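You operate a simulated robot arm through the tools that you are given. There is no shell and no other tool. Be economical: measure what you need, move in short steps, check, and stop when the job is done.

You are at the controls of a simulated two-armed robot. One attempt, no reset.

Task
Swap the cream candle for the green one in the black holder.
Fine: hold the holder steady while you seat the new candle; the cream candle and the spare one go in the crate; the holder ends on the mantel; fetch no other candle or holder. Set down upright: black candle holder.

The check looks at the end state, three seconds after you hand in, the way a careful person would. Anything else that was tipped, shoved, dropped, spilled or broken makes it a failure.

Robot
Two 7-joint arms with two-finger parallel grippers on one trunk, on a base that drives. Base frame: it is fixed to the floor where the robot stands at the start and does not move with it; the origin is under the middle of the robot, x ahead of it, y to its left, z up; the surface under the hand at the start is at about z = 425. Readings come in mm, degrees, newtons and seconds.
The left shoulder is at the start at [60, 144, 821], the right one opposite. With the tool pointing down near the work surface each hand reaches from about 100 to 700 mm from the robot's upright axis, wherever it stands, measured 20 degrees to its own side. Places, roughly: black candle holder [400, 300, 500]; blue candle [250, 2750, 250]; crate [400, 0, 400]; gold candle holder [0, 2500, 1250]; top of the mantel [-1100, 200, 1100]; white candle holder [0, 2750, 1250]. Payload 1.57 kg a hand.
Tool frame (each hand has its own): the origin (TCP) lies between the finger pads and is the grasp point; the fingertips stand 30 mm ahead of it; z points along the fingers, y is the line along which they close. Largest opening 110 mm; finger width 24, thickness 12; the body of the gripper, 48 by 112 mm, starts 78 mm behind the TCP.
Orientation is that of the tool frame in the base frame, as [roll, pitch, yaw] about the fixed x, y, z axes, in that order (R = Rz(yaw) Ry(pitch) Rx(roll)). With the fingers straight down and closing along the base's y, the tool's x points along the base's -x, its y along +y and its z along -z.

Tools
- The arms move only by the tool apply_moves. It takes "left_deltas", "right_deltas" or both (then of equal length, played together; a hand with none holds still); each is text: rows parted by semicolons, each of 7 numbers parted by spaces: the turn, a rotation vector about the base's x, y, z in units of 4 degrees (1.0 is 4 degrees), then the shift along the base's x, y, z in units of 20 mm (1.0 is 20 mm), then the gripper command, from -1 (fully open) to 1 (shut), values between in proportion. In form: wx wy wz tx ty tz hand; .... A call has 1 to 8 rows; each row shifts and turns the commanded pose from where the row before left it. A call with a number of a shift or a turn outside -1 to 1 is refused whole. Rows are played at 5 a second. More than 50 mm and 8.6 degrees between two rows, or a gripper value outside its range, and nothing of the call is played. A pose out of reach is approached as far as the arm can. The call stops where the force on the tool passes 40 N (or 10 N more than at its start, if that is more) or the arm is blocked; 0.2 s more then pass. Each finger travels about 45 mm/s and halts on what it meets, pressing with about 37 N; the grip force reading is that of the motor and also rises with nothing between the fingers. The clock runs only during rows and for 0.2 s after the last one: add rows that do not move to give the fingers time. It gives the time, the measured TCP pose, the force on the tool (base axes), the opening and the grip force at its end, in the units of the frame above (readings bear some noise), with the torque about the TCP (base axes, N m) and any sound that the robot's microphone picked up.
- Cameras (640 x 400 px; columns grow to the right, rows downward): "scene" is now at [-25.8, 59.5, 1411.4]; the picture's right is [1.00, -0.07, 0.00], its down [-0.06, -0.91, -0.41] and it looks along [0.03, 0.41, -0.91] (base axes); focal length 214 px, centre (320, 200). "left" rides on the left gripper at [70, -16, -141] in its tool frame; the picture's right is [0.23, 0.97, 0.00], its down [-0.86, 0.20, -0.48] and it looks along [-0.47, 0.11, 0.88] (tool axes); focal length 222 px, centre (320, 200). "right" rides on the right gripper at [70, 16, -141] in its tool frame; the picture's right is [-0.23, 0.97, 0.00], its down [-0.85, -0.20, -0.48] and it looks along [-0.47, -0.11, 0.88] (tool axes); focal length 222 px, centre (320, 200). There is no depth. A picture from a camera that has moved, and an enlarged one, comes with that camera's place and axes in the base frame and with its lens.
- snapshot(camera): a new picture of that camera. No time passes.
- move_column(by): slides the trunk up (or, below 0, down) by that many mm; the arms and the scene camera ride with it, the base frame stays. It gives what a move gives, with no picture.
- base_move(legs): drives the robot by 1 to 6 legs, each [ahead, left, turn to the left] in mm, mm and degrees, along the robot's own axes; the way and the turn of a leg run together, so that a leg with both is an arc; at most 1500 mm and 180 degrees a leg. The arms and the cameras ride along, it lands a little off, and it stops where it bumps. It gives what a move gives.
- head_to(pan, tilt): turns the head with the scene camera to pan (to the left, within 86 degrees either way) and tilt (down, from -29 to 69), counted from straight ahead of the robot. It gives what a move gives.
- inspect(camera, box): a new picture of the part [left, top, right, bottom] of that camera's present view, enlarged. No time passes.
- finish_job(): hands the job in; it is judged then, once.

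Work in short steps. Places have to be worked out from the pictures, the camera data and where the tool is seen: move nearer, look again, correct. Check each grasp and each placing, and mend what went wrong. You have 120 turns and 100 pictures in all, those below and enlarged ones among them. Open the grippers and draw the arms clear of the work before you hand the job in, unless the task says otherwise; then end with one line.

The tools are called after ">>>" as a command line: name --argument value ..., lists and objects as JSON in quotes. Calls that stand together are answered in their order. apply_moves: Moves the arms, as the interface text tells. Its arguments: {"type":"object","properties":{"left_deltas":{"type":"string"},"right_deltas":{"type":"string"}},"required":[]} The other tools are called the same way: move_column (by) slides the trunk up or down; base_move (legs) drives the base; head_to (pan, tilt) turns the head that bears the scene camera; snapshot (camera) takes a picture; inspect (camera, box) takes an enlarged picture of a part of a camera's view; finish_job () hands the job in.

At the start:

```text
t: 0.0
left_eef_pos: [291.6, 421.0, 1001.2]
left_ee_rot: [180.0, 0.0, -180.0]
left_ft_force: [0.3, 0.1, 0.6]
left_moment: [0.01, 0.0, -0.03]
left_grip_width: 110.0
left_grip_force: 0.0
right_eef_pos: [385.0, 69.1, 999.0]
right_ee_rot: [-179.9, 0.1, 180.0]
right_ft_force: [-1.1, -0.4, 0.8]
right_moment: [-0.02, 0.0, -0.02]
right_grip_width: 109.6
right_grip_force: 0.0
trunk travel left (down, up): [-419.0, 171.0]
robot x, y, heading: [-0.9, -4.4, -0.0]
head pan, tilt: [85.9, 65.9]
```

scene: 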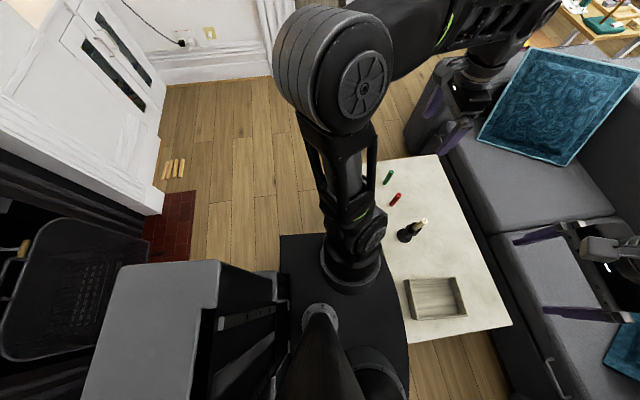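
right: 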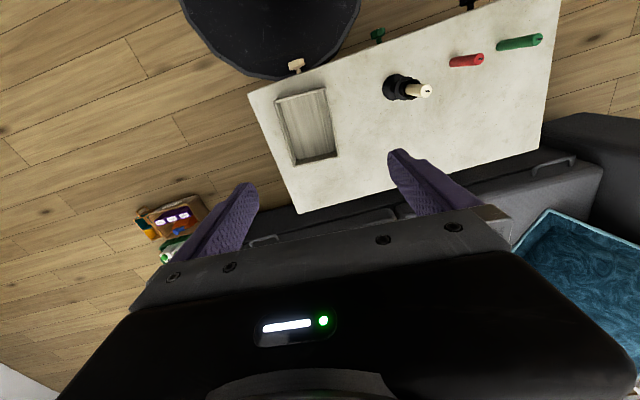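
left: 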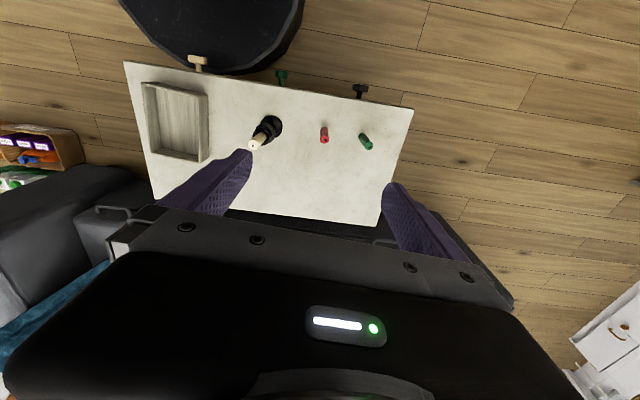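

I start by looking at the table ahead with the head camera.

>>> head_to --pan 25 --tilt 60

>>> snapshot --camera "scene"

>>> inspect --camera "left" --box '[120, 50, 420, 230]'

>>> inspect --camera "right" --box '[240, 0, 580, 210]'

```text
t: 1.3
left_eef_pos: [292.0, 421.4, 1000.5]
left_ee_rot: [-179.9, -0.1, 179.9]
left_ft_force: [-0.3, -0.1, -0.3]
left_moment: [-0.02, 0.01, 0.03]
left_grip_width: 110.3
left_grip_force: 0.0
right_eef_pos: [383.6, 69.0, 999.7]
right_ee_rot: [180.0, 0.0, -180.0]
right_ft_force: [0.0, -0.1, 0.1]
right_moment: [0.01, 0.0, 0.0]
right_grip_width: 110.2
right_grip_force: 0.0
trunk travel left (down, up): [-419.0, 171.0]
robot x, y, heading: [1.1, 3.3, 0.0]
head pan, tilt: [25.0, 60.0]
```

```text
96 pictures are left
camera scene: at [30.3, 28.2, 1417.9], right [0.42, -0.91, 0.0], down [-0.78, -0.37, -0.5], along [0.45, 0.21, -0.87], focal length 214 px, centre (320, 200)
```

scene: 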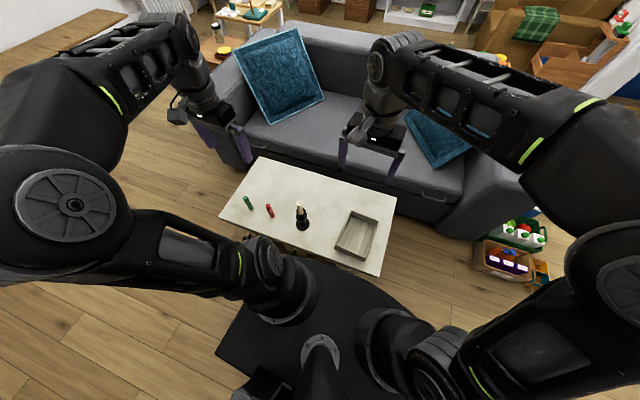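

```text
2.13 times, centred on (270, 140) of left
camera zoom: at [223.7, 404.5, 1141.2], right [-0.23, 0.97, 0.0], down [0.86, 0.2, 0.48], along [0.47, 0.11, -0.88], focal length 474 px, centre (427, 328)
```

zoom: 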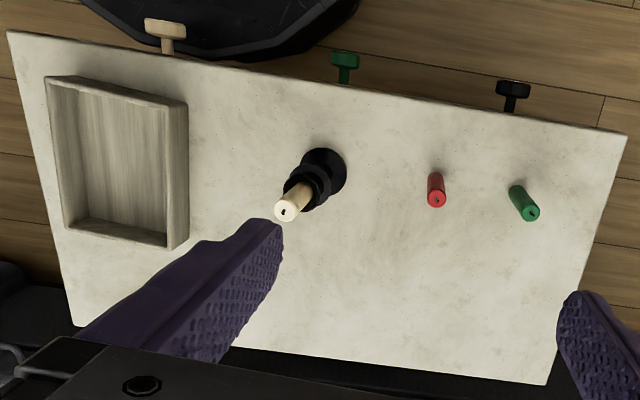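

```text
1.88 times, centred on (410, 105) of right
camera zoom: at [314.1, 84.3, 1141.9], right [0.23, 0.97, 0.0], down [0.85, -0.2, 0.48], along [0.47, -0.11, -0.88], focal length 418 px, centre (151, 379)
```

zoom: 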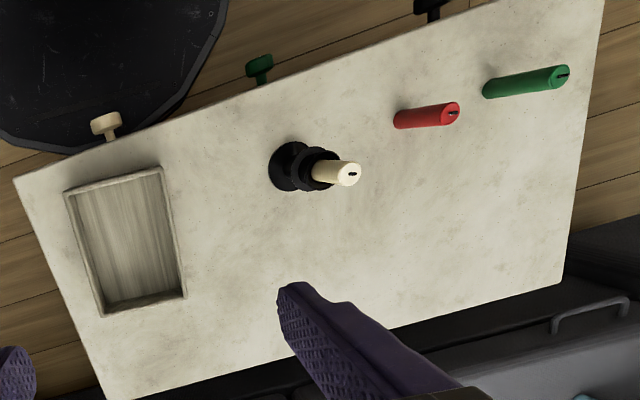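

Candles stand upright; holder near (386,292), red near (358,450), green near (350,571). I zoom with the scene camera for shape detail.

>>> inspect --camera "scene" --box '[210, 150, 410, 275]'

```text
3.20 times, centred on (310, 212) of scene
camera zoom: at [30.3, 28.2, 1417.9], right [0.42, -0.91, 0.0], down [-0.78, -0.37, -0.5], along [0.45, 0.21, -0.87], focal length 686 px, centre (352, 160)
```

zoom: 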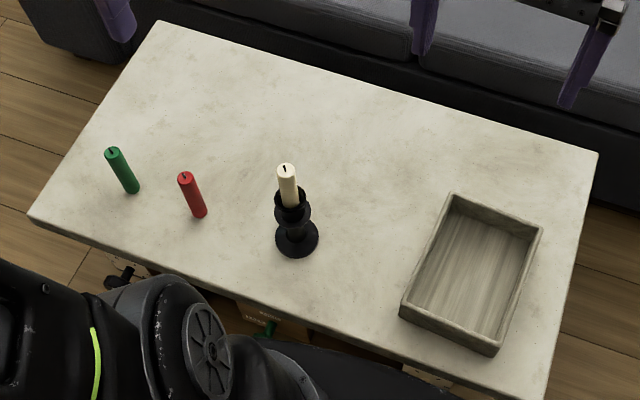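

Plan: the right hand holds the holder from the side (heading 60°, tilted 45° down), the left hand handles candles from above. I first turn and lower the right hand to a stand-off.

>>> apply_moves --right_deltas "0.392 -0.678 0.946 -0.28 0.17 -1 -1;0.392 -0.678 0.946 -0.28 0.17 -1 -1;0.392 -0.678 0.946 -0.28 0.17 -1 -1;0.392 -0.678 0.946 -0.28 0.17 -1 -1;0.392 -0.678 0.946 -0.28 0.17 -1 -1;0.392 -0.678 0.946 -0.28 0.17 -1 -1;0.392 -0.678 0.946 -0.28 0.17 -1 -1;0.392 -0.678 0.946 -0.28 0.17 -1 -1"

>>> apply_moves --right_deltas "0.392 -0.678 0.946 -0.28 0.17 -1 -1;0.392 -0.678 0.946 -0.28 0.17 -1 -1;0.392 -0.678 0.946 -0.28 0.17 -1 -1;0.392 -0.678 0.946 -0.28 0.17 -1 -1;0.392 -0.678 0.946 -0.28 0.17 -1 -1;0.392 -0.678 0.946 -0.28 0.17 -1 -1;0.392 -0.678 0.946 -0.28 0.17 -1 -1;0 0 0 0 0 0 -1"

>>> snapshot --camera "right"

>>> snapshot --camera "scene"

```text
t: 3.1
left_eef_pos: [293.0, 421.0, 999.2]
left_ee_rot: [180.0, 0.0, 180.0]
left_ft_force: [-0.3, 0.3, -0.5]
left_moment: [0.0, 0.0, -0.03]
left_grip_width: 109.7
left_grip_force: 0.1
right_eef_pos: [339.0, 95.9, 841.0]
right_ee_rot: [173.4, 24.0, -150.7]
right_ft_force: [-0.1, -0.2, 0.3]
right_moment: [-0.03, -0.05, -0.02]
right_grip_width: 109.7
right_grip_force: 0.0
trunk travel left (down, up): [-419.0, 171.0]
robot x, y, heading: [0.0, -1.0, -0.0]
head pan, tilt: [25.0, 60.0]
```

```text
t: 4.9
left_eef_pos: [292.6, 420.4, 1000.0]
left_ee_rot: [179.9, 0.0, -180.0]
left_ft_force: [-1.0, 0.3, -0.6]
left_moment: [0.01, 0.0, -0.03]
left_grip_width: 110.1
left_grip_force: 0.1
right_eef_pos: [304.0, 126.0, 697.1]
right_ee_rot: [179.9, 45.0, -120.2]
right_ft_force: [-0.5, -1.1, -0.4]
right_moment: [0.0, 0.01, 0.01]
right_grip_width: 109.9
right_grip_force: 0.0
right hand out of reach, approached as far as the arm can: row 5, 6
trunk travel left (down, up): [-419.0, 171.0]
robot x, y, heading: [3.0, -3.0, 0.2]
head pan, tilt: [25.0, 60.0]
```

```text
92 pictures are left
camera right: at [216.1, 3.8, 749.0], right [-0.76, 0.63, 0.16], down [0.31, 0.13, 0.94], along [0.57, 0.77, -0.29], focal length 222 px, centre (320, 200)
```

right: 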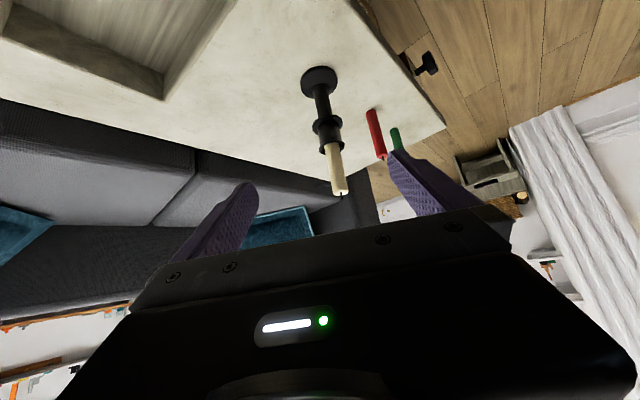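

```text
91 pictures are left
camera scene: at [30.3, 28.2, 1417.9], right [0.42, -0.91, 0.0], down [-0.78, -0.37, -0.5], along [0.45, 0.21, -0.87], focal length 214 px, centre (320, 200)
```

scene: 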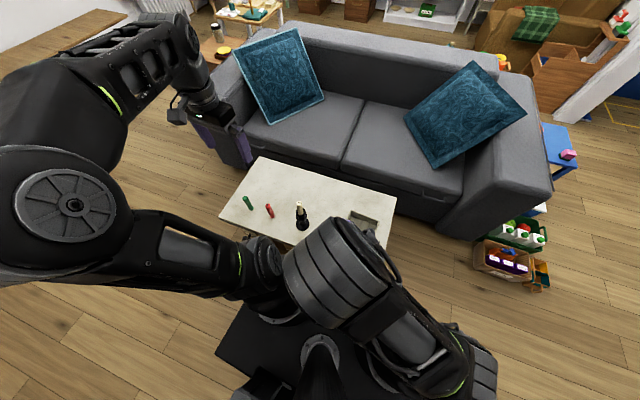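

The side view shows the holder well; I enlarge it to fit heights.

>>> inspect --camera "right" --box '[260, 50, 460, 210]'

```text
2.50 times, centred on (360, 130) of right
camera zoom: at [216.1, 3.8, 749.0], right [-0.76, 0.63, 0.16], down [0.31, 0.13, 0.94], along [0.57, 0.77, -0.29], focal length 555 px, centre (220, 375)
```

zoom: 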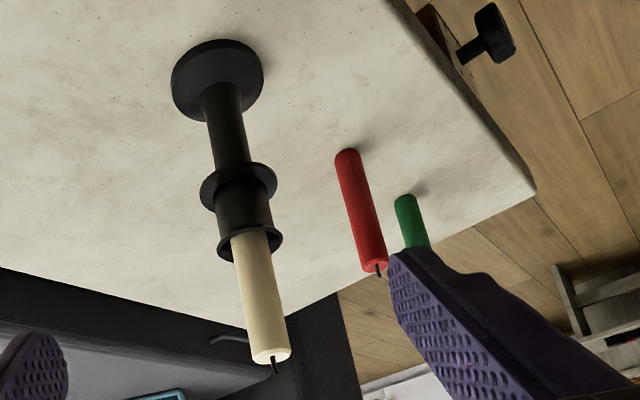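

Holder fits: axis ≈(378,283), base top ≈437, stem to ≈525, cup rim ≈566, candle top ≈643. I move the right hand to 120 mm short of a stem grasp at z 476.

>>> apply_moves --right_deltas "0 0 0 0.225 0.597 -0.971 -1;0 0 0 0.225 0.597 -0.971 -1;0 0 0 0.225 0.597 -0.971 -1;0 0 0 0.225 0.597 -0.971 -1;0 0 0 0.225 0.597 -0.971 -1;0 0 0 0.225 0.597 -0.971 -1;0 0 0 0.225 0.597 -0.971 -1;0 0 0 0 0 0 -0.5"

>>> snapshot --camera "right"

```text
t: 6.7
left_eef_pos: [292.4, 422.0, 998.4]
left_ee_rot: [179.9, 0.0, 180.0]
left_ft_force: [0.5, 0.2, 0.2]
left_moment: [0.01, 0.02, 0.01]
left_grip_width: 110.1
left_grip_force: 0.0
right_eef_pos: [335.9, 209.6, 562.4]
right_ee_rot: [179.8, 45.0, -120.2]
right_ft_force: [-0.4, -0.5, -0.7]
right_moment: [0.0, -0.05, -0.03]
right_grip_width: 82.3
right_grip_force: 0.2
trunk travel left (down, up): [-419.0, 171.0]
robot x, y, heading: [0.5, 1.1, 0.1]
head pan, tilt: [25.0, 60.0]
```

```text
89 pictures are left
camera right: at [247.0, 87.9, 613.8], right [-0.76, 0.63, 0.16], down [0.31, 0.13, 0.94], along [0.57, 0.77, -0.29], focal length 222 px, centre (320, 200)
```

right: 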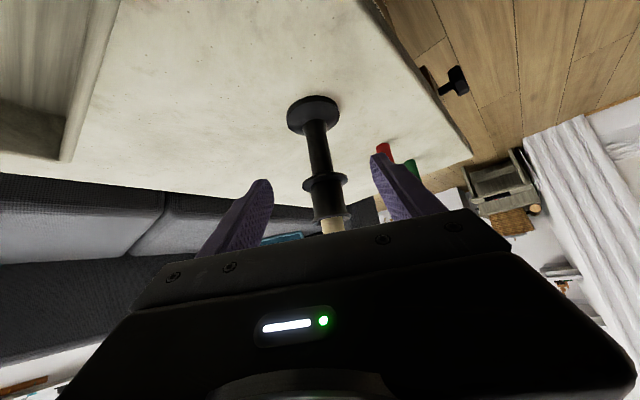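

Fingers straddle the stem line. I advance to the stem, keeping open.

>>> apply_moves --right_deltas "0 0 0 0.4 0.685 -0.86 -0.5;0 0 0 0.4 0.685 -0.86 -0.5;0 0 0 0.4 0.685 -0.86 -0.5;0 0 0 0.4 0.685 -0.86 -0.5;0 0 0 0.4 0.685 -0.86 -0.5;0 0 0 0 0 0 -0.5"

>>> inspect --camera "right" --box '[220, 50, 420, 250]'

>>> inspect --camera "left" --box '[160, 60, 360, 200]'

```text
t: 8.1
left_eef_pos: [291.8, 420.5, 1000.0]
left_ee_rot: [-180.0, 0.0, -180.0]
left_ft_force: [-0.5, -0.3, -0.2]
left_moment: [-0.01, 0.01, -0.01]
left_grip_width: 109.9
left_grip_force: 0.1
right_eef_pos: [378.0, 280.4, 474.3]
right_ee_rot: [179.8, 45.0, -120.1]
right_ft_force: [0.4, 0.1, 0.5]
right_moment: [0.0, 0.03, 0.0]
right_grip_width: 82.3
right_grip_force: 0.0
trunk travel left (down, up): [-419.0, 171.0]
robot x, y, heading: [2.7, -1.3, -0.2]
head pan, tilt: [25.0, 60.0]
```

```text
2.00 times, centred on (320, 150) of right
camera zoom: at [288.8, 157.8, 526.0], right [-0.76, 0.63, 0.16], down [0.31, 0.13, 0.94], along [0.57, 0.77, -0.29], focal length 444 px, centre (320, 300)
```

zoom: 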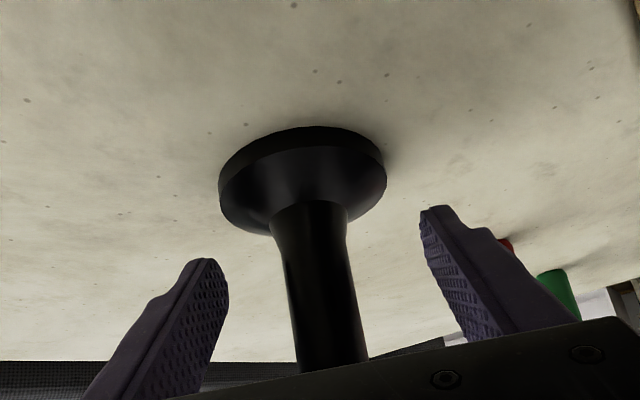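

```text
2.86 times, centred on (260, 130) of left
camera zoom: at [223.7, 404.6, 1141.2], right [-0.23, 0.97, 0.0], down [0.86, 0.2, 0.48], along [0.47, 0.11, -0.88], focal length 635 px, centre (491, 400)
```

zoom: 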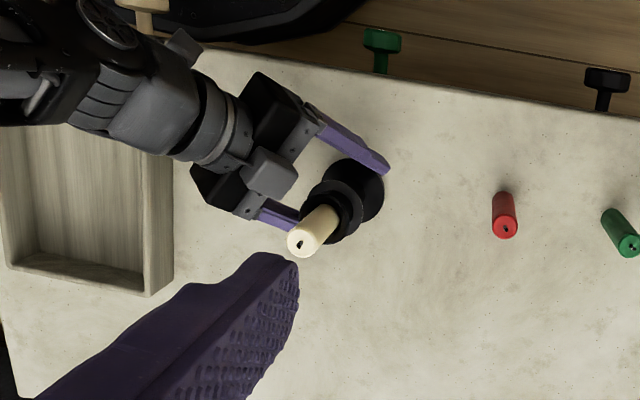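

Stem is centred between the fingers; close the right hand.

>>> apply_moves --right_deltas "0 0 0 0 0 0 0.2;0 0 0 0 0 0 0.4;0 0 0 0 0 0 0.6;0 0 0 0 0 0 0.8;0 0 0 0 0 0 1;0 0 0 0 0 0 1"

>>> inspect --camera "left" --box '[160, 60, 360, 200]'

```text
t: 9.5
left_eef_pos: [292.4, 420.2, 1000.0]
left_ee_rot: [-180.0, 0.1, 179.9]
left_ft_force: [-0.7, -0.5, -0.5]
left_moment: [-0.02, 0.02, 0.01]
left_grip_width: 110.0
left_grip_force: 0.1
right_eef_pos: [378.6, 279.9, 475.3]
right_ee_rot: [179.9, 45.0, -120.2]
right_ft_force: [0.1, -0.6, 0.7]
right_moment: [0.04, 0.06, 0.05]
right_grip_width: 26.0
right_grip_force: 35.8
trunk travel left (down, up): [-419.0, 171.0]
robot x, y, heading: [-1.5, 2.3, 0.0]
head pan, tilt: [25.0, 60.0]
```

```text
2.86 times, centred on (260, 130) of left
camera zoom: at [223.7, 404.5, 1141.2], right [-0.23, 0.97, 0.0], down [0.86, 0.2, 0.48], along [0.47, 0.11, -0.88], focal length 635 px, centre (491, 400)
```

zoom: 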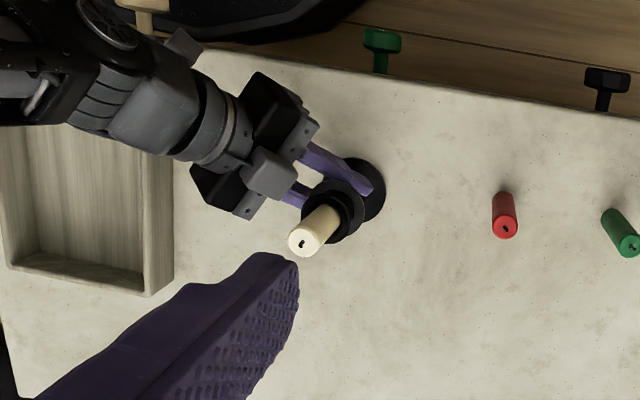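

Holder is firmly held (26 mm stem). Now bring the left hand above the cream candle, high first.

>>> apply_moves --left_deltas "0 0 0 0.5625 -0.84 -1 -1;0 0 0 0.5625 -0.84 -1 -1;0 0 0 0.5625 -0.84 -1 -1;0 0 0 0.5625 -0.84 -1 -1;0 0 0 0.5625 -0.84 -1 -0.5;0 0 0 0.5625 -0.84 -1 -0.3;0 0 0 0.5625 -0.84 -1 -0.1;0 0 0 0.5625 -0.84 -1 -0.1"

>>> snapshot --camera "left"

>>> snapshot --camera "scene"

```text
t: 11.3
left_eef_pos: [382.7, 286.9, 838.7]
left_ee_rot: [-180.0, 0.1, 179.9]
left_ft_force: [-0.4, 0.8, 0.2]
left_moment: [0.02, 0.01, -0.02]
left_grip_width: 60.6
left_grip_force: 0.1
right_eef_pos: [377.8, 279.7, 475.3]
right_ee_rot: [179.8, 45.0, -120.2]
right_ft_force: [-0.8, -0.3, 1.9]
right_moment: [0.14, 0.17, 0.1]
right_grip_width: 25.9
right_grip_force: 37.1
trunk travel left (down, up): [-419.0, 171.0]
robot x, y, heading: [-2.4, -1.8, 0.1]
head pan, tilt: [25.0, 60.0]
```

```text
85 pictures are left
camera left: at [313.9, 270.2, 980.1], right [-0.23, 0.97, 0.0], down [0.86, 0.2, 0.48], along [0.47, 0.11, -0.88], focal length 222 px, centre (320, 200)
```

left: 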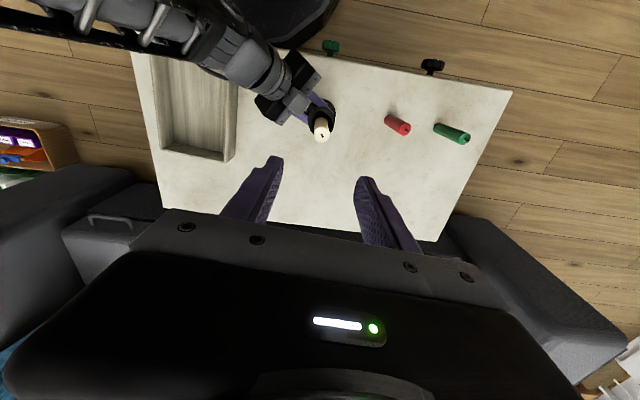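

```text
84 pictures are left
camera scene: at [30.3, 28.1, 1417.9], right [0.42, -0.91, 0.0], down [-0.78, -0.37, -0.5], along [0.45, 0.21, -0.87], focal length 214 px, centre (320, 200)
```

scene: 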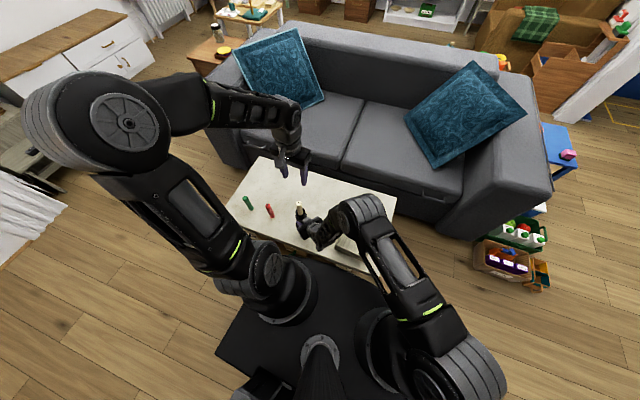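

Candle tip appears at ≈(386,288). Descend to z≈690 and look again.

>>> apply_moves --left_deltas "0 0 0 0.03 0 -0.93 -0.1;0 0 0 0.03 0 -0.93 -0.1;0 0 0 0.03 0 -0.93 -0.1;0 0 0 0.03 0 -0.93 -0.1;0 0 0 0 0 -0.93 -0.1;0 0 0 0 0 -0.93 -0.1;0 0 0 0 0 -0.93 -0.1;0 0 0 0 0 -0.93 -0.1"

>>> inspect --camera "left" --box '[200, 80, 440, 240]'

```text
t: 13.1
left_eef_pos: [385.3, 284.0, 692.6]
left_ee_rot: [-180.0, 0.0, 179.9]
left_ft_force: [0.5, 0.2, 1.0]
left_moment: [0.02, -0.02, -0.02]
left_grip_width: 60.6
left_grip_force: 0.0
right_eef_pos: [378.7, 278.9, 474.5]
right_ee_rot: [179.8, 45.0, -120.2]
right_ft_force: [-2.4, 0.2, 1.8]
right_moment: [0.26, 0.17, 0.12]
right_grip_width: 25.7
right_grip_force: 36.6
trunk travel left (down, up): [-419.0, 171.0]
robot x, y, heading: [-0.5, 1.8, 0.1]
head pan, tilt: [25.0, 60.0]
```

```text
2.50 times, centred on (320, 160) of left
camera zoom: at [316.9, 268.3, 833.8], right [-0.23, 0.97, 0.0], down [0.86, 0.2, 0.48], along [0.47, 0.11, -0.88], focal length 555 px, centre (320, 300)
```

zoom: 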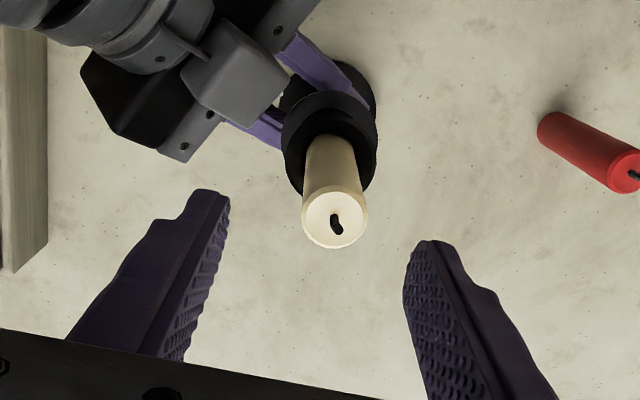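

Candle top at ≈(384,289); shift 4 mm in y, descend to z 615.

>>> apply_moves --left_deltas "0 0 0 -0.05 0.22 -0.6 -0.1;0 0 0 0 0 -0.8 -0.1;0 0 0 0 0 -0.8 -0.1;0 0 0 0 0 -0.8 -0.1;0 0 0 0 0 -0.87 -0.1;0 0 0 0 0 0 -0.1"

>>> inspect --camera "left" --box '[200, 80, 440, 240]'

```text
t: 14.5
left_eef_pos: [383.1, 290.5, 614.8]
left_ee_rot: [-180.0, 0.0, 180.0]
left_ft_force: [0.3, 0.9, -0.6]
left_moment: [0.0, 0.0, -0.01]
left_grip_width: 60.4
left_grip_force: 0.0
right_eef_pos: [378.5, 279.0, 475.1]
right_ee_rot: [179.8, 45.0, -120.2]
right_ft_force: [-3.3, 0.7, 3.7]
right_moment: [0.22, 0.2, 0.15]
right_grip_width: 25.9
right_grip_force: 36.4
trunk travel left (down, up): [-419.0, 171.0]
robot x, y, heading: [0.9, 0.7, 0.2]
head pan, tilt: [25.0, 60.0]
```

```text
2.50 times, centred on (320, 160) of left
camera zoom: at [314.6, 275.1, 755.8], right [-0.23, 0.97, 0.0], down [0.85, 0.2, 0.48], along [0.47, 0.11, -0.88], focal length 555 px, centre (320, 300)
```

zoom: 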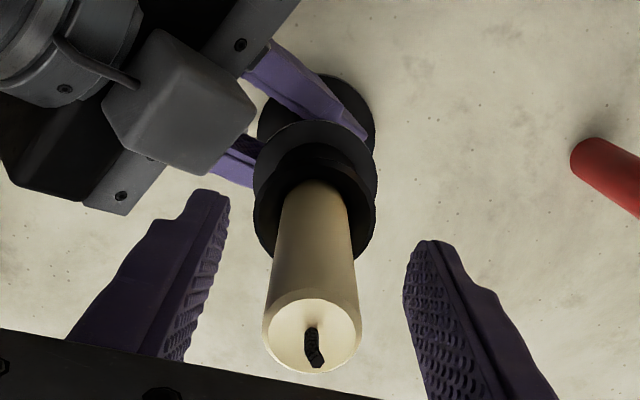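

Candle is centred at (383,289). Close the left hand on it.

>>> apply_moves --left_deltas "0 0 0 0 0 0 0.2;0 0 0 0 0 0 0.5;0 0 0 0 0 0 0.8;0 0 0 0 0 0 1;0 0 0 0 0 0 1;0 0 0 0 0 0 1" --right_deltas "0 0 0 0 0 0 1;0 0 0 0 0 0 1;0 0 0 0 0 0 1;0 0 0 0 0 0 1;0 0 0 0 0 0 1;0 0 0 0 0 0 1"

>>> apply_moves --left_deltas "0 0 0 0 0 0.4 1;0 0 0 0 0 0.4 1;0 0 0 0 0 0.4 1;0 0 0 0 0 0.4 1;0 0 0 0 0 0 1" --right_deltas "0 0 0 0 0 0 1;0 0 0 0 0 0 1;0 0 0 0 0 0 1;0 0 0 0 0 0 1;0 0 0 0 0 0 1"

>>> inspect --camera "left" --box '[200, 80, 440, 240]'

```text
t: 15.9
left_eef_pos: [383.8, 291.3, 613.9]
left_ee_rot: [-179.9, 0.0, -179.9]
left_ft_force: [0.2, -7.6, 0.5]
left_moment: [-0.57, 0.02, -0.08]
left_grip_width: 23.1
left_grip_force: 35.4
right_eef_pos: [377.3, 280.4, 475.0]
right_ee_rot: [179.8, 45.0, -120.2]
right_ft_force: [0.7, 5.8, -0.3]
right_moment: [-0.42, 0.2, 0.12]
right_grip_width: 25.9
right_grip_force: 37.1
trunk travel left (down, up): [-419.0, 171.0]
robot x, y, heading: [-1.9, 3.1, 0.0]
head pan, tilt: [25.0, 60.0]
```

```text
t: 17.1
left_eef_pos: [383.9, 291.2, 647.0]
left_ee_rot: [179.9, 0.0, 179.9]
left_ft_force: [0.0, -2.7, -0.4]
left_moment: [-0.29, -0.04, -0.04]
left_grip_width: 23.0
left_grip_force: 35.7
right_eef_pos: [377.9, 279.7, 475.3]
right_ee_rot: [179.7, 45.0, -120.3]
right_ft_force: [-0.9, 4.8, 2.2]
right_moment: [0.0, -0.01, 0.06]
right_grip_width: 25.6
right_grip_force: 36.5
trunk travel left (down, up): [-419.0, 171.0]
robot x, y, heading: [-0.4, -1.4, -0.3]
head pan, tilt: [25.0, 60.0]
```

```text
2.50 times, centred on (320, 160) of left
camera zoom: at [313.9, 274.9, 788.0], right [-0.23, 0.97, 0.0], down [0.86, 0.2, 0.48], along [0.47, 0.11, -0.88], focal length 555 px, centre (320, 300)
```

zoom: 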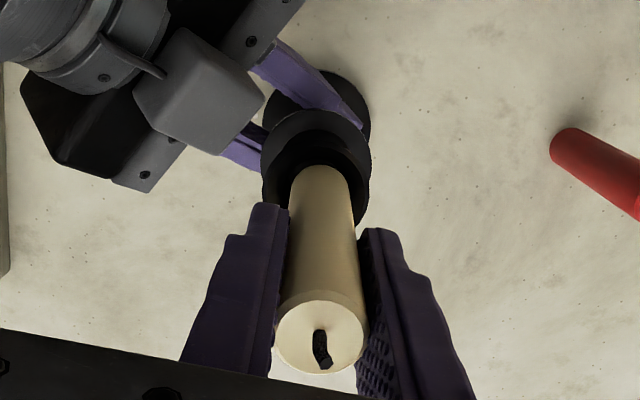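

The cream candle slides out with little force. Lift it clear.

>>> apply_moves --left_deltas "0 0 0 0 0 0.5 1;0 0 0 0 0 0.8 1;0 0 0 0 0 1 1;0 0 0 0 0 1 1;0 0 0 0 0 1 1;0 0 0 0 0 1 1;0 0 0 0 0 1 1;0 0 0 0 0 0 1" --right_deltas "0 0 0 0 0 0 1;0 0 0 0 0 0 1;0 0 0 0 0 0 1;0 0 0 0 0 0 1;0 0 0 0 0 0 1;0 0 0 0 0 0 1;0 0 0 0 0 0 1;0 0 0 0 0 0 1"

>>> snapshot --camera "left"

>>> inspect --camera "scene" --box '[210, 130, 410, 275]'

```text
t: 18.9
left_eef_pos: [385.0, 292.6, 773.3]
left_ee_rot: [-179.9, 0.0, -180.0]
left_ft_force: [0.5, -0.2, 0.1]
left_moment: [0.03, 0.01, -0.02]
left_grip_width: 23.0
left_grip_force: 35.6
right_eef_pos: [377.2, 279.2, 474.5]
right_ee_rot: [179.9, 44.9, -120.3]
right_ft_force: [-0.5, 0.4, 3.8]
right_moment: [0.28, -0.11, 0.04]
right_grip_width: 25.8
right_grip_force: 36.5
trunk travel left (down, up): [-419.0, 171.0]
robot x, y, heading: [-4.3, 0.4, 0.1]
head pan, tilt: [25.0, 60.0]
```

```text
80 pictures are left
camera left: at [315.3, 276.5, 915.0], right [-0.23, 0.97, 0.0], down [0.86, 0.2, 0.48], along [0.47, 0.11, -0.88], focal length 222 px, centre (320, 200)
```

left: 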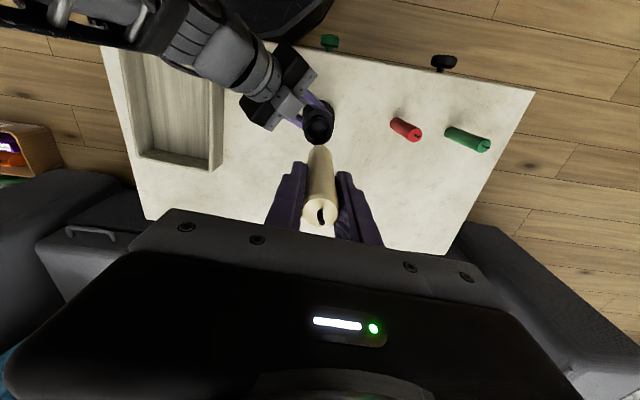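

```text
2.76 times, centred on (310, 202) of scene
camera zoom: at [30.1, 28.0, 1417.9], right [0.42, -0.91, 0.0], down [-0.78, -0.37, -0.5], along [0.45, 0.21, -0.87], focal length 592 px, centre (348, 193)
```

zoom: 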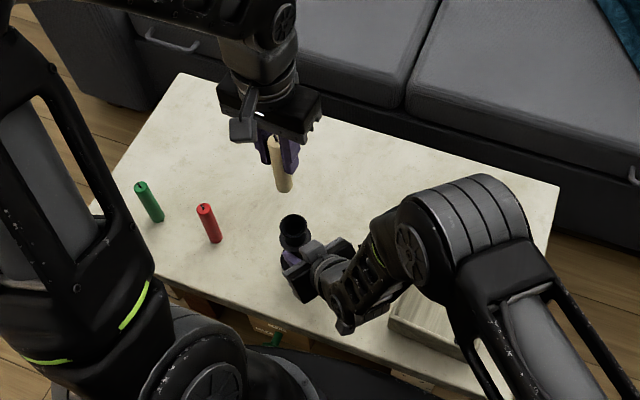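

Cream is free. Now release the holder with the right hand and back out along its approach.

>>> apply_moves --right_deltas "0 0 0 0 0 0 0.4;0 0 0 0 0 0 -0.2;0 0 0 0 0 0 -0.5;0 0 0 -0.4 -0.685 0.8 -0.5;0 0 0 -0.4 -0.685 0.8 -0.5;0 0 0 -0.4 -0.685 0.8 -0.5;0 0 0 -0.4 -0.685 0.8 -0.5;0 0 0 -0.4 -0.685 0.8 -0.5"

>>> apply_moves --right_deltas "0 0 0 -0.5 -1 0.8 -0.5;0 0 0 -0.5 -1 0.8 -0.5;0 0 0 -0.5 -1 0.8 -0.5;0 0 0 -0.5 -1 0.8 -0.5;0 0 0 -0.5 -1 0.5 -0.5;0 0 0 -0.5 -1 0.5 -0.5;0 0 0 -0.5 -1 0.5 -0.5;0 0 0 -0.5 -1 0.5 -0.5"

>>> snapshot --camera "left"

>>> snapshot --camera "scene"

```text
t: 20.7
left_eef_pos: [383.2, 292.6, 772.4]
left_ee_rot: [-180.0, -0.1, 180.0]
left_ft_force: [0.3, -1.0, -0.5]
left_moment: [0.0, 0.02, -0.01]
left_grip_width: 22.9
left_grip_force: 35.6
right_eef_pos: [337.8, 212.3, 556.2]
right_ee_rot: [179.8, 45.0, -120.1]
right_ft_force: [-0.5, 0.2, 0.8]
right_moment: [0.01, -0.02, 0.02]
right_grip_width: 82.6
right_grip_force: 0.0
trunk travel left (down, up): [-419.0, 171.0]
robot x, y, heading: [-0.7, 1.1, -0.1]
head pan, tilt: [25.0, 60.0]
```

```text
t: 22.7
left_eef_pos: [383.4, 293.5, 773.0]
left_ee_rot: [-180.0, 0.0, 180.0]
left_ft_force: [-0.7, 0.0, -1.4]
left_moment: [-0.01, 0.0, 0.01]
left_grip_width: 22.7
left_grip_force: 35.6
right_eef_pos: [315.5, 95.7, 637.0]
right_ee_rot: [-177.4, 48.3, -119.2]
right_ft_force: [-0.7, 0.2, -0.5]
right_moment: [0.01, -0.03, 0.0]
right_grip_width: 82.3
right_grip_force: 0.1
right hand out of reach, approached as far as the arm can: row 6, 7, 8
trunk travel left (down, up): [-419.0, 171.0]
robot x, y, heading: [-1.1, -1.8, -0.1]
head pan, tilt: [25.0, 60.0]
stopped in row 8 (right hand): the arm was blocked; the commanded pose is now the measured one
```

```text
78 pictures are left
camera left: at [315.5, 276.6, 914.6], right [-0.23, 0.97, 0.0], down [0.86, 0.2, 0.48], along [0.47, 0.11, -0.88], focal length 222 px, centre (320, 200)
```

left: 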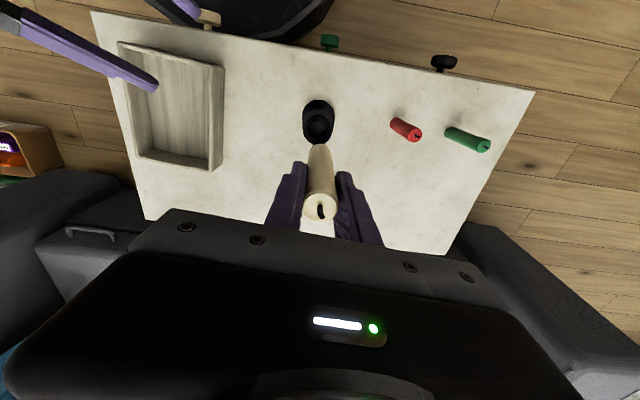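

```text
77 pictures are left
camera scene: at [30.5, 28.2, 1417.9], right [0.42, -0.91, 0.0], down [-0.78, -0.37, -0.5], along [0.45, 0.21, -0.87], focal length 214 px, centre (320, 200)
```

scene: 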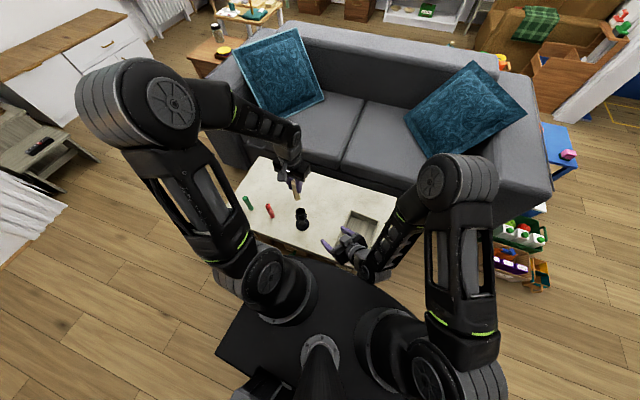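

Holder stands. The right hand must clear the crate area: untwist and move it up and to the right.

>>> apply_moves --right_deltas "-0.392 0.678 -0.946 0.1 -0.6 1 -0.5;-0.392 0.678 -0.946 0.1 -0.6 1 -0.5;-0.392 0.678 -0.946 0.1 -1 1 -0.5;-0.392 0.678 -0.946 0.1 -1 1 -0.5;-0.392 0.678 -0.946 0.1 -1 1 -0.5;-0.392 0.678 -0.946 0 -1 1 -0.5;-0.392 0.678 -0.946 0 -1 0.5 -0.5;-0.392 0.678 -0.946 0 -1 0.5 -0.5"

>>> apply_moves --right_deltas "0 0 0 0 -1 0.5 -0.5;0 0 0 0 -1 0.5 -0.5;0 0 0 0 -1 0.5 -0.5;0 0 0 0 -1 0.5 -0.5;0 0 0 0 -1 0 -0.5;0 0 0 0 -1 0 -0.5;0 0 0 0 -1 0 -0.5;0 0 0 0 -1 0 -0.5"

>>> snapshot --camera "scene"

>>> inspect --camera "left" --box '[80, 0, 520, 240]'

```text
t: 24.5
left_eef_pos: [383.9, 291.6, 772.3]
left_ee_rot: [-180.0, 0.0, 180.0]
left_ft_force: [-0.5, -0.4, -0.9]
left_moment: [-0.01, 0.05, -0.01]
left_grip_width: 22.7
left_grip_force: 35.8
right_eef_pos: [363.5, -15.3, 757.3]
right_ee_rot: [175.4, 24.2, -154.3]
right_ft_force: [-0.2, 0.3, -0.4]
right_moment: [0.02, -0.02, -0.04]
right_grip_width: 82.6
right_grip_force: 0.1
right hand out of reach, approached as far as the arm can: row 2, 3, 4, 5, 6, 7
trunk travel left (down, up): [-419.0, 171.0]
robot x, y, heading: [-3.1, -0.6, -0.1]
head pan, tilt: [25.0, 60.0]
```

```text
t: 26.3
left_eef_pos: [385.2, 292.6, 772.0]
left_ee_rot: [-180.0, 0.0, 180.0]
left_ft_force: [-0.1, -0.4, -0.4]
left_moment: [0.01, -0.02, 0.0]
left_grip_width: 22.6
left_grip_force: 35.3
right_eef_pos: [390.5, -167.4, 803.5]
right_ee_rot: [175.4, 24.2, -154.2]
right_ft_force: [0.5, -1.1, 0.4]
right_moment: [-0.02, 0.0, 0.01]
right_grip_width: 82.5
right_grip_force: 0.0
right hand out of reach, approached as far as the arm can: row 1, 2, 3, 4, 5
trunk travel left (down, up): [-419.0, 171.0]
robot x, y, heading: [-2.1, 0.2, 0.1]
head pan, tilt: [25.0, 60.0]
```

```text
76 pictures are left
camera scene: at [30.4, 27.8, 1417.9], right [0.42, -0.91, 0.0], down [-0.78, -0.37, -0.5], along [0.45, 0.21, -0.87], focal length 214 px, centre (320, 200)
```

scene: 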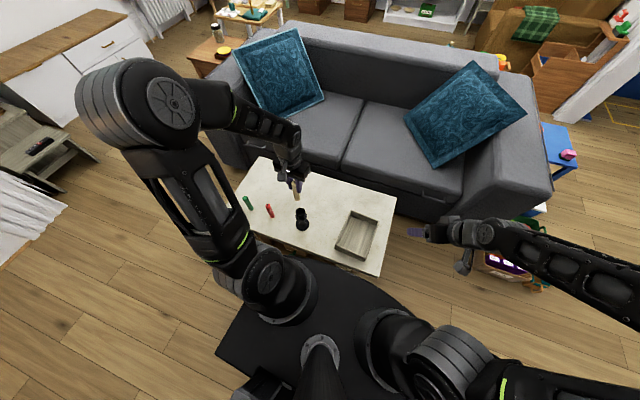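

```text
1.45 times, centred on (300, 120) of left
camera zoom: at [315.5, 276.4, 914.7], right [-0.23, 0.97, 0.0], down [0.86, 0.2, 0.48], along [0.47, 0.11, -0.88], focal length 323 px, centre (349, 316)
```

zoom: 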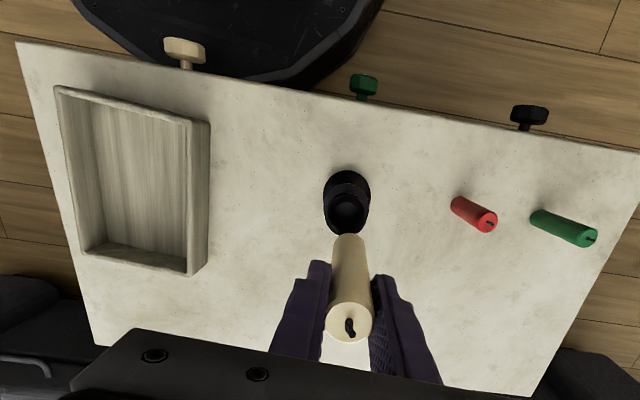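

The right arm is clear of the crate (crate ≈ x 341–535, y −54–91). Carry the cream candle over the crate's far part.

>>> apply_moves --left_deltas "0 0 0 0.343 -0.99 0 1;0 0 0 0.343 -0.99 0 1;0 0 0 0.343 -0.99 0 1;0 0 0 0.343 -0.99 0 1;0 0 0 0.343 -0.99 0 1;0 0 0 0.343 -0.99 0 1;0 0 0 0.343 -0.99 0 1;0 0 0 0.343 -0.99 0 1" --right_deltas "0 0 0 0 -1 0 -0.5;0 0 0 0 -1 0 -0.5;0 0 0 0 -1 0 -0.5;0 0 0 0 -1 0 -0.5;0 0 0 0 -1 0 -0.5;0 0 0 0 0 0 -0.5;0 0 0 0 0 0 -0.5;0 0 0 0 0 0 -0.5"

>>> apply_moves --left_deltas "0 0 0 0.343 -0.99 0 1;0 0 0 0.343 -0.99 0 1;0 0 0 0.343 -0.99 0 1;0 0 0 0.343 -0.99 0 1;0 0 0 0.343 -0.99 0 1;0 0 0 0.343 -0.99 0 1;0 0 0 0 0 -1 1;0 0 0 0 0 -1 1"

>>> snapshot --camera "left"

```text
t: 28.1
left_eef_pos: [441.4, 135.5, 773.2]
left_ee_rot: [179.9, 0.0, 180.0]
left_ft_force: [0.3, 0.2, -0.8]
left_moment: [-0.02, 0.02, -0.01]
left_grip_width: 22.6
left_grip_force: 35.6
right_eef_pos: [389.0, -268.6, 802.0]
right_ee_rot: [175.3, 24.0, -154.1]
right_ft_force: [0.0, -0.4, 0.6]
right_moment: [0.01, 0.01, 0.0]
right_grip_width: 82.4
right_grip_force: 0.1
trunk travel left (down, up): [-419.0, 171.0]
robot x, y, heading: [-2.1, -0.1, -0.2]
head pan, tilt: [25.0, 60.0]
```

```text
t: 29.9
left_eef_pos: [481.0, 16.1, 733.0]
left_ee_rot: [-180.0, 0.0, 180.0]
left_ft_force: [-1.3, 0.7, -0.1]
left_moment: [0.03, -0.01, 0.02]
left_grip_width: 22.5
left_grip_force: 35.1
right_eef_pos: [391.0, -268.6, 802.5]
right_ee_rot: [175.5, 24.1, -154.0]
right_ft_force: [0.4, -0.1, 0.2]
right_moment: [0.02, 0.0, -0.02]
right_grip_width: 82.4
right_grip_force: 0.0
trunk travel left (down, up): [-419.0, 171.0]
robot x, y, heading: [-2.3, -0.8, 0.3]
head pan, tilt: [25.0, 60.0]
```

```text
74 pictures are left
camera left: at [413.0, 0.2, 874.5], right [-0.23, 0.97, 0.0], down [0.86, 0.2, 0.48], along [0.47, 0.11, -0.88], focal length 222 px, centre (320, 200)
```

left: 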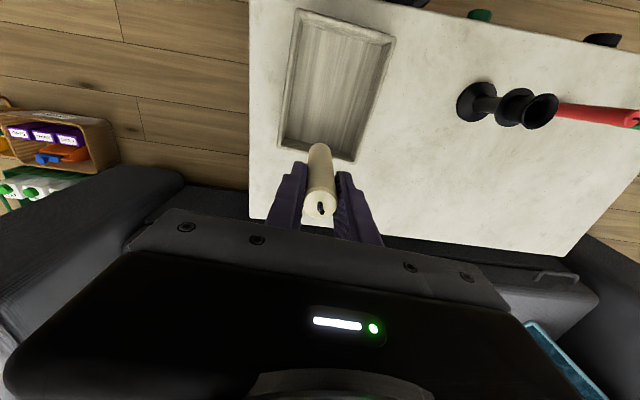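

Candle is above the crate interior; bottom ≈108 mm below TCP. Lower to ~30 mm above the floor.

>>> apply_moves --left_deltas "0 0 0 0 0 -1 1;0 0 0 0 0 -1 1;0 0 0 0 0 -1 1;0 0 0 0 0 -1 1;0 0 0 0 0 -1 1;0 0 0 0 0 -1 1;0 0 0 0 0 -1 1;0 0 0 0 0 -0.6 1"

>>> apply_moves --left_deltas "0 0 0 0 0 -0.3 1;0 0 0 0 0 -0.3 1;0 0 0 0 0 -0.3 1;0 0 0 0 0 -0.2 1;0 0 0 0 0 -0.2 1;0 0 0 0 0 -0.2 1"

>>> snapshot --camera "left"

```text
t: 31.7
left_eef_pos: [482.4, 14.8, 580.6]
left_ee_rot: [180.0, 0.0, -179.9]
left_ft_force: [0.1, 0.1, -0.5]
left_moment: [-0.01, -0.05, 0.0]
left_grip_width: 22.4
left_grip_force: 35.4
right_eef_pos: [389.9, -268.6, 802.5]
right_ee_rot: [175.4, 24.0, -154.1]
right_ft_force: [0.3, -0.2, -0.6]
right_moment: [-0.01, 0.0, 0.03]
right_grip_width: 82.5
right_grip_force: 0.1
trunk travel left (down, up): [-419.0, 171.0]
robot x, y, heading: [-1.8, -0.7, -0.1]
head pan, tilt: [25.0, 60.0]
```

```text
t: 33.1
left_eef_pos: [480.9, 15.4, 550.7]
left_ee_rot: [-180.0, 0.0, -179.9]
left_ft_force: [0.2, 0.8, -0.5]
left_moment: [-0.05, -0.03, 0.06]
left_grip_width: 22.4
left_grip_force: 34.7
right_eef_pos: [390.7, -269.2, 802.7]
right_ee_rot: [175.3, 24.2, -154.1]
right_ft_force: [1.0, -0.3, 0.3]
right_moment: [-0.01, -0.01, -0.01]
right_grip_width: 82.3
right_grip_force: 0.1
trunk travel left (down, up): [-419.0, 171.0]
robot x, y, heading: [4.1, 0.3, 0.2]
head pan, tilt: [25.0, 60.0]
```

```text
73 pictures are left
camera left: at [412.1, -0.9, 692.8], right [-0.23, 0.97, 0.0], down [0.86, 0.2, 0.48], along [0.47, 0.11, -0.88], focal length 222 px, centre (320, 200)
```

left: 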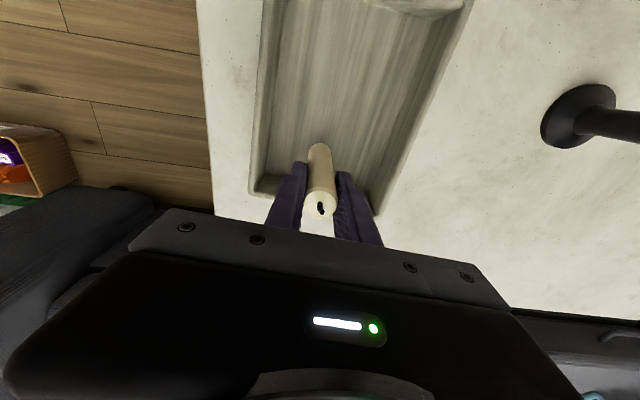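

No contact yet; continue slowly until force appears.

>>> apply_moves --left_deltas "0 0 0 0 0 -0.15 1;0 0 0 0 0 -0.15 1;0 0 0 0 0 -0.15 1;0 0 0 0 0 -0.15 1"

>>> inspect --camera "left" --box '[240, 100, 400, 230]'

```text
t: 34.1
left_eef_pos: [479.9, 14.0, 539.2]
left_ee_rot: [179.9, 0.0, 180.0]
left_ft_force: [0.3, -0.2, 0.1]
left_moment: [0.0, 0.05, 0.0]
left_grip_width: 22.6
left_grip_force: 35.3
right_eef_pos: [389.2, -268.7, 802.8]
right_ee_rot: [175.5, 24.2, -154.1]
right_ft_force: [-0.5, 0.9, -0.6]
right_moment: [-0.03, -0.01, 0.02]
right_grip_width: 82.5
right_grip_force: 0.0
trunk travel left (down, up): [-419.0, 171.0]
robot x, y, heading: [2.6, 0.1, 0.2]
head pan, tilt: [25.0, 60.0]
```

```text
3.08 times, centred on (320, 165) of left
camera zoom: at [411.1, -1.3, 681.0], right [-0.23, 0.97, 0.0], down [0.86, 0.2, 0.48], along [0.47, 0.11, -0.88], focal length 684 px, centre (320, 308)
```

zoom: 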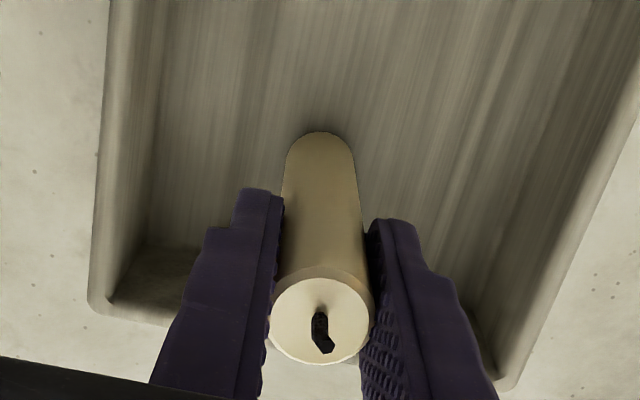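

Bottom seems ~12–17 mm above the floor. Continue in 2–3 mm steps, watching force.

>>> apply_moves --left_deltas "0 0 0 0 0 -0.12 1;0 0 0 0 0 -0.12 1;0 0 0 0 0 -0.12 1;0 0 0 0 0 -0.12 1"

>>> apply_moves --left_deltas "0 0 0 0 0 -0.1 1;0 0 0 0 0 -0.1 1;0 0 0 0 0 0 1"

```text
t: 35.1
left_eef_pos: [481.8, 14.9, 532.0]
left_ee_rot: [-179.9, 0.4, 180.0]
left_ft_force: [-0.5, 0.2, 28.6]
left_moment: [-0.09, -0.18, 0.01]
left_grip_width: 22.9
left_grip_force: 34.9
right_eef_pos: [387.8, -268.9, 803.7]
right_ee_rot: [175.5, 24.3, -154.2]
right_ft_force: [-0.2, 0.3, -0.3]
right_moment: [0.02, 0.0, 0.0]
right_grip_width: 82.5
right_grip_force: 0.0
trunk travel left (down, up): [-419.0, 171.0]
robot x, y, heading: [0.9, -1.3, 0.1]
head pan, tilt: [25.0, 60.0]
```

```text
t: 35.9
left_eef_pos: [480.9, 15.8, 527.3]
left_ee_rot: [180.0, 0.1, 179.9]
left_ft_force: [0.2, 3.4, 28.0]
left_moment: [0.26, -0.03, 0.03]
left_grip_width: 22.6
left_grip_force: 35.0
right_eef_pos: [388.8, -269.7, 804.1]
right_ee_rot: [175.5, 24.2, -154.2]
right_ft_force: [-0.2, -0.1, 0.2]
right_moment: [0.0, -0.02, 0.01]
right_grip_width: 82.3
right_grip_force: 0.0
trunk travel left (down, up): [-419.0, 171.0]
robot x, y, heading: [3.9, -1.2, 0.2]
head pan, tilt: [25.0, 60.0]
```

On the floor (28 N). Relieve a little, then open gently and rise.

>>> apply_moves --left_deltas "0 0 0 0 0 0.15 1;0 0 0 0 0 0.05 1;0 0 0 0 0 0 0.55;0 0 0 0 0 0 0.4;0 0 0 0 0 0 0.2;0 0 0 0 0 0 0.2"

>>> inspect --camera "left" --box '[240, 100, 400, 230]'

```text
t: 37.3
left_eef_pos: [480.7, 15.6, 530.8]
left_ee_rot: [-180.0, 0.0, 180.0]
left_ft_force: [0.2, -0.4, 0.3]
left_moment: [0.0, 0.01, -0.01]
left_grip_width: 44.0
left_grip_force: 0.1
right_eef_pos: [389.5, -269.0, 803.1]
right_ee_rot: [175.4, 24.2, -154.1]
right_ft_force: [0.4, -0.2, 0.4]
right_moment: [0.0, 0.02, 0.01]
right_grip_width: 82.4
right_grip_force: 0.1
trunk travel left (down, up): [-419.0, 171.0]
robot x, y, heading: [1.9, 0.3, 0.2]
head pan, tilt: [25.0, 60.0]
```

```text
3.08 times, centred on (320, 165) of left
camera zoom: at [412.2, -0.5, 671.7], right [-0.23, 0.97, 0.0], down [0.86, 0.2, 0.48], along [0.47, 0.11, -0.88], focal length 684 px, centre (320, 308)
```

zoom: 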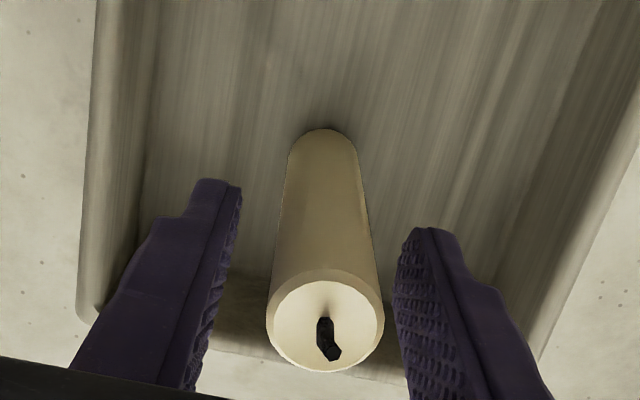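

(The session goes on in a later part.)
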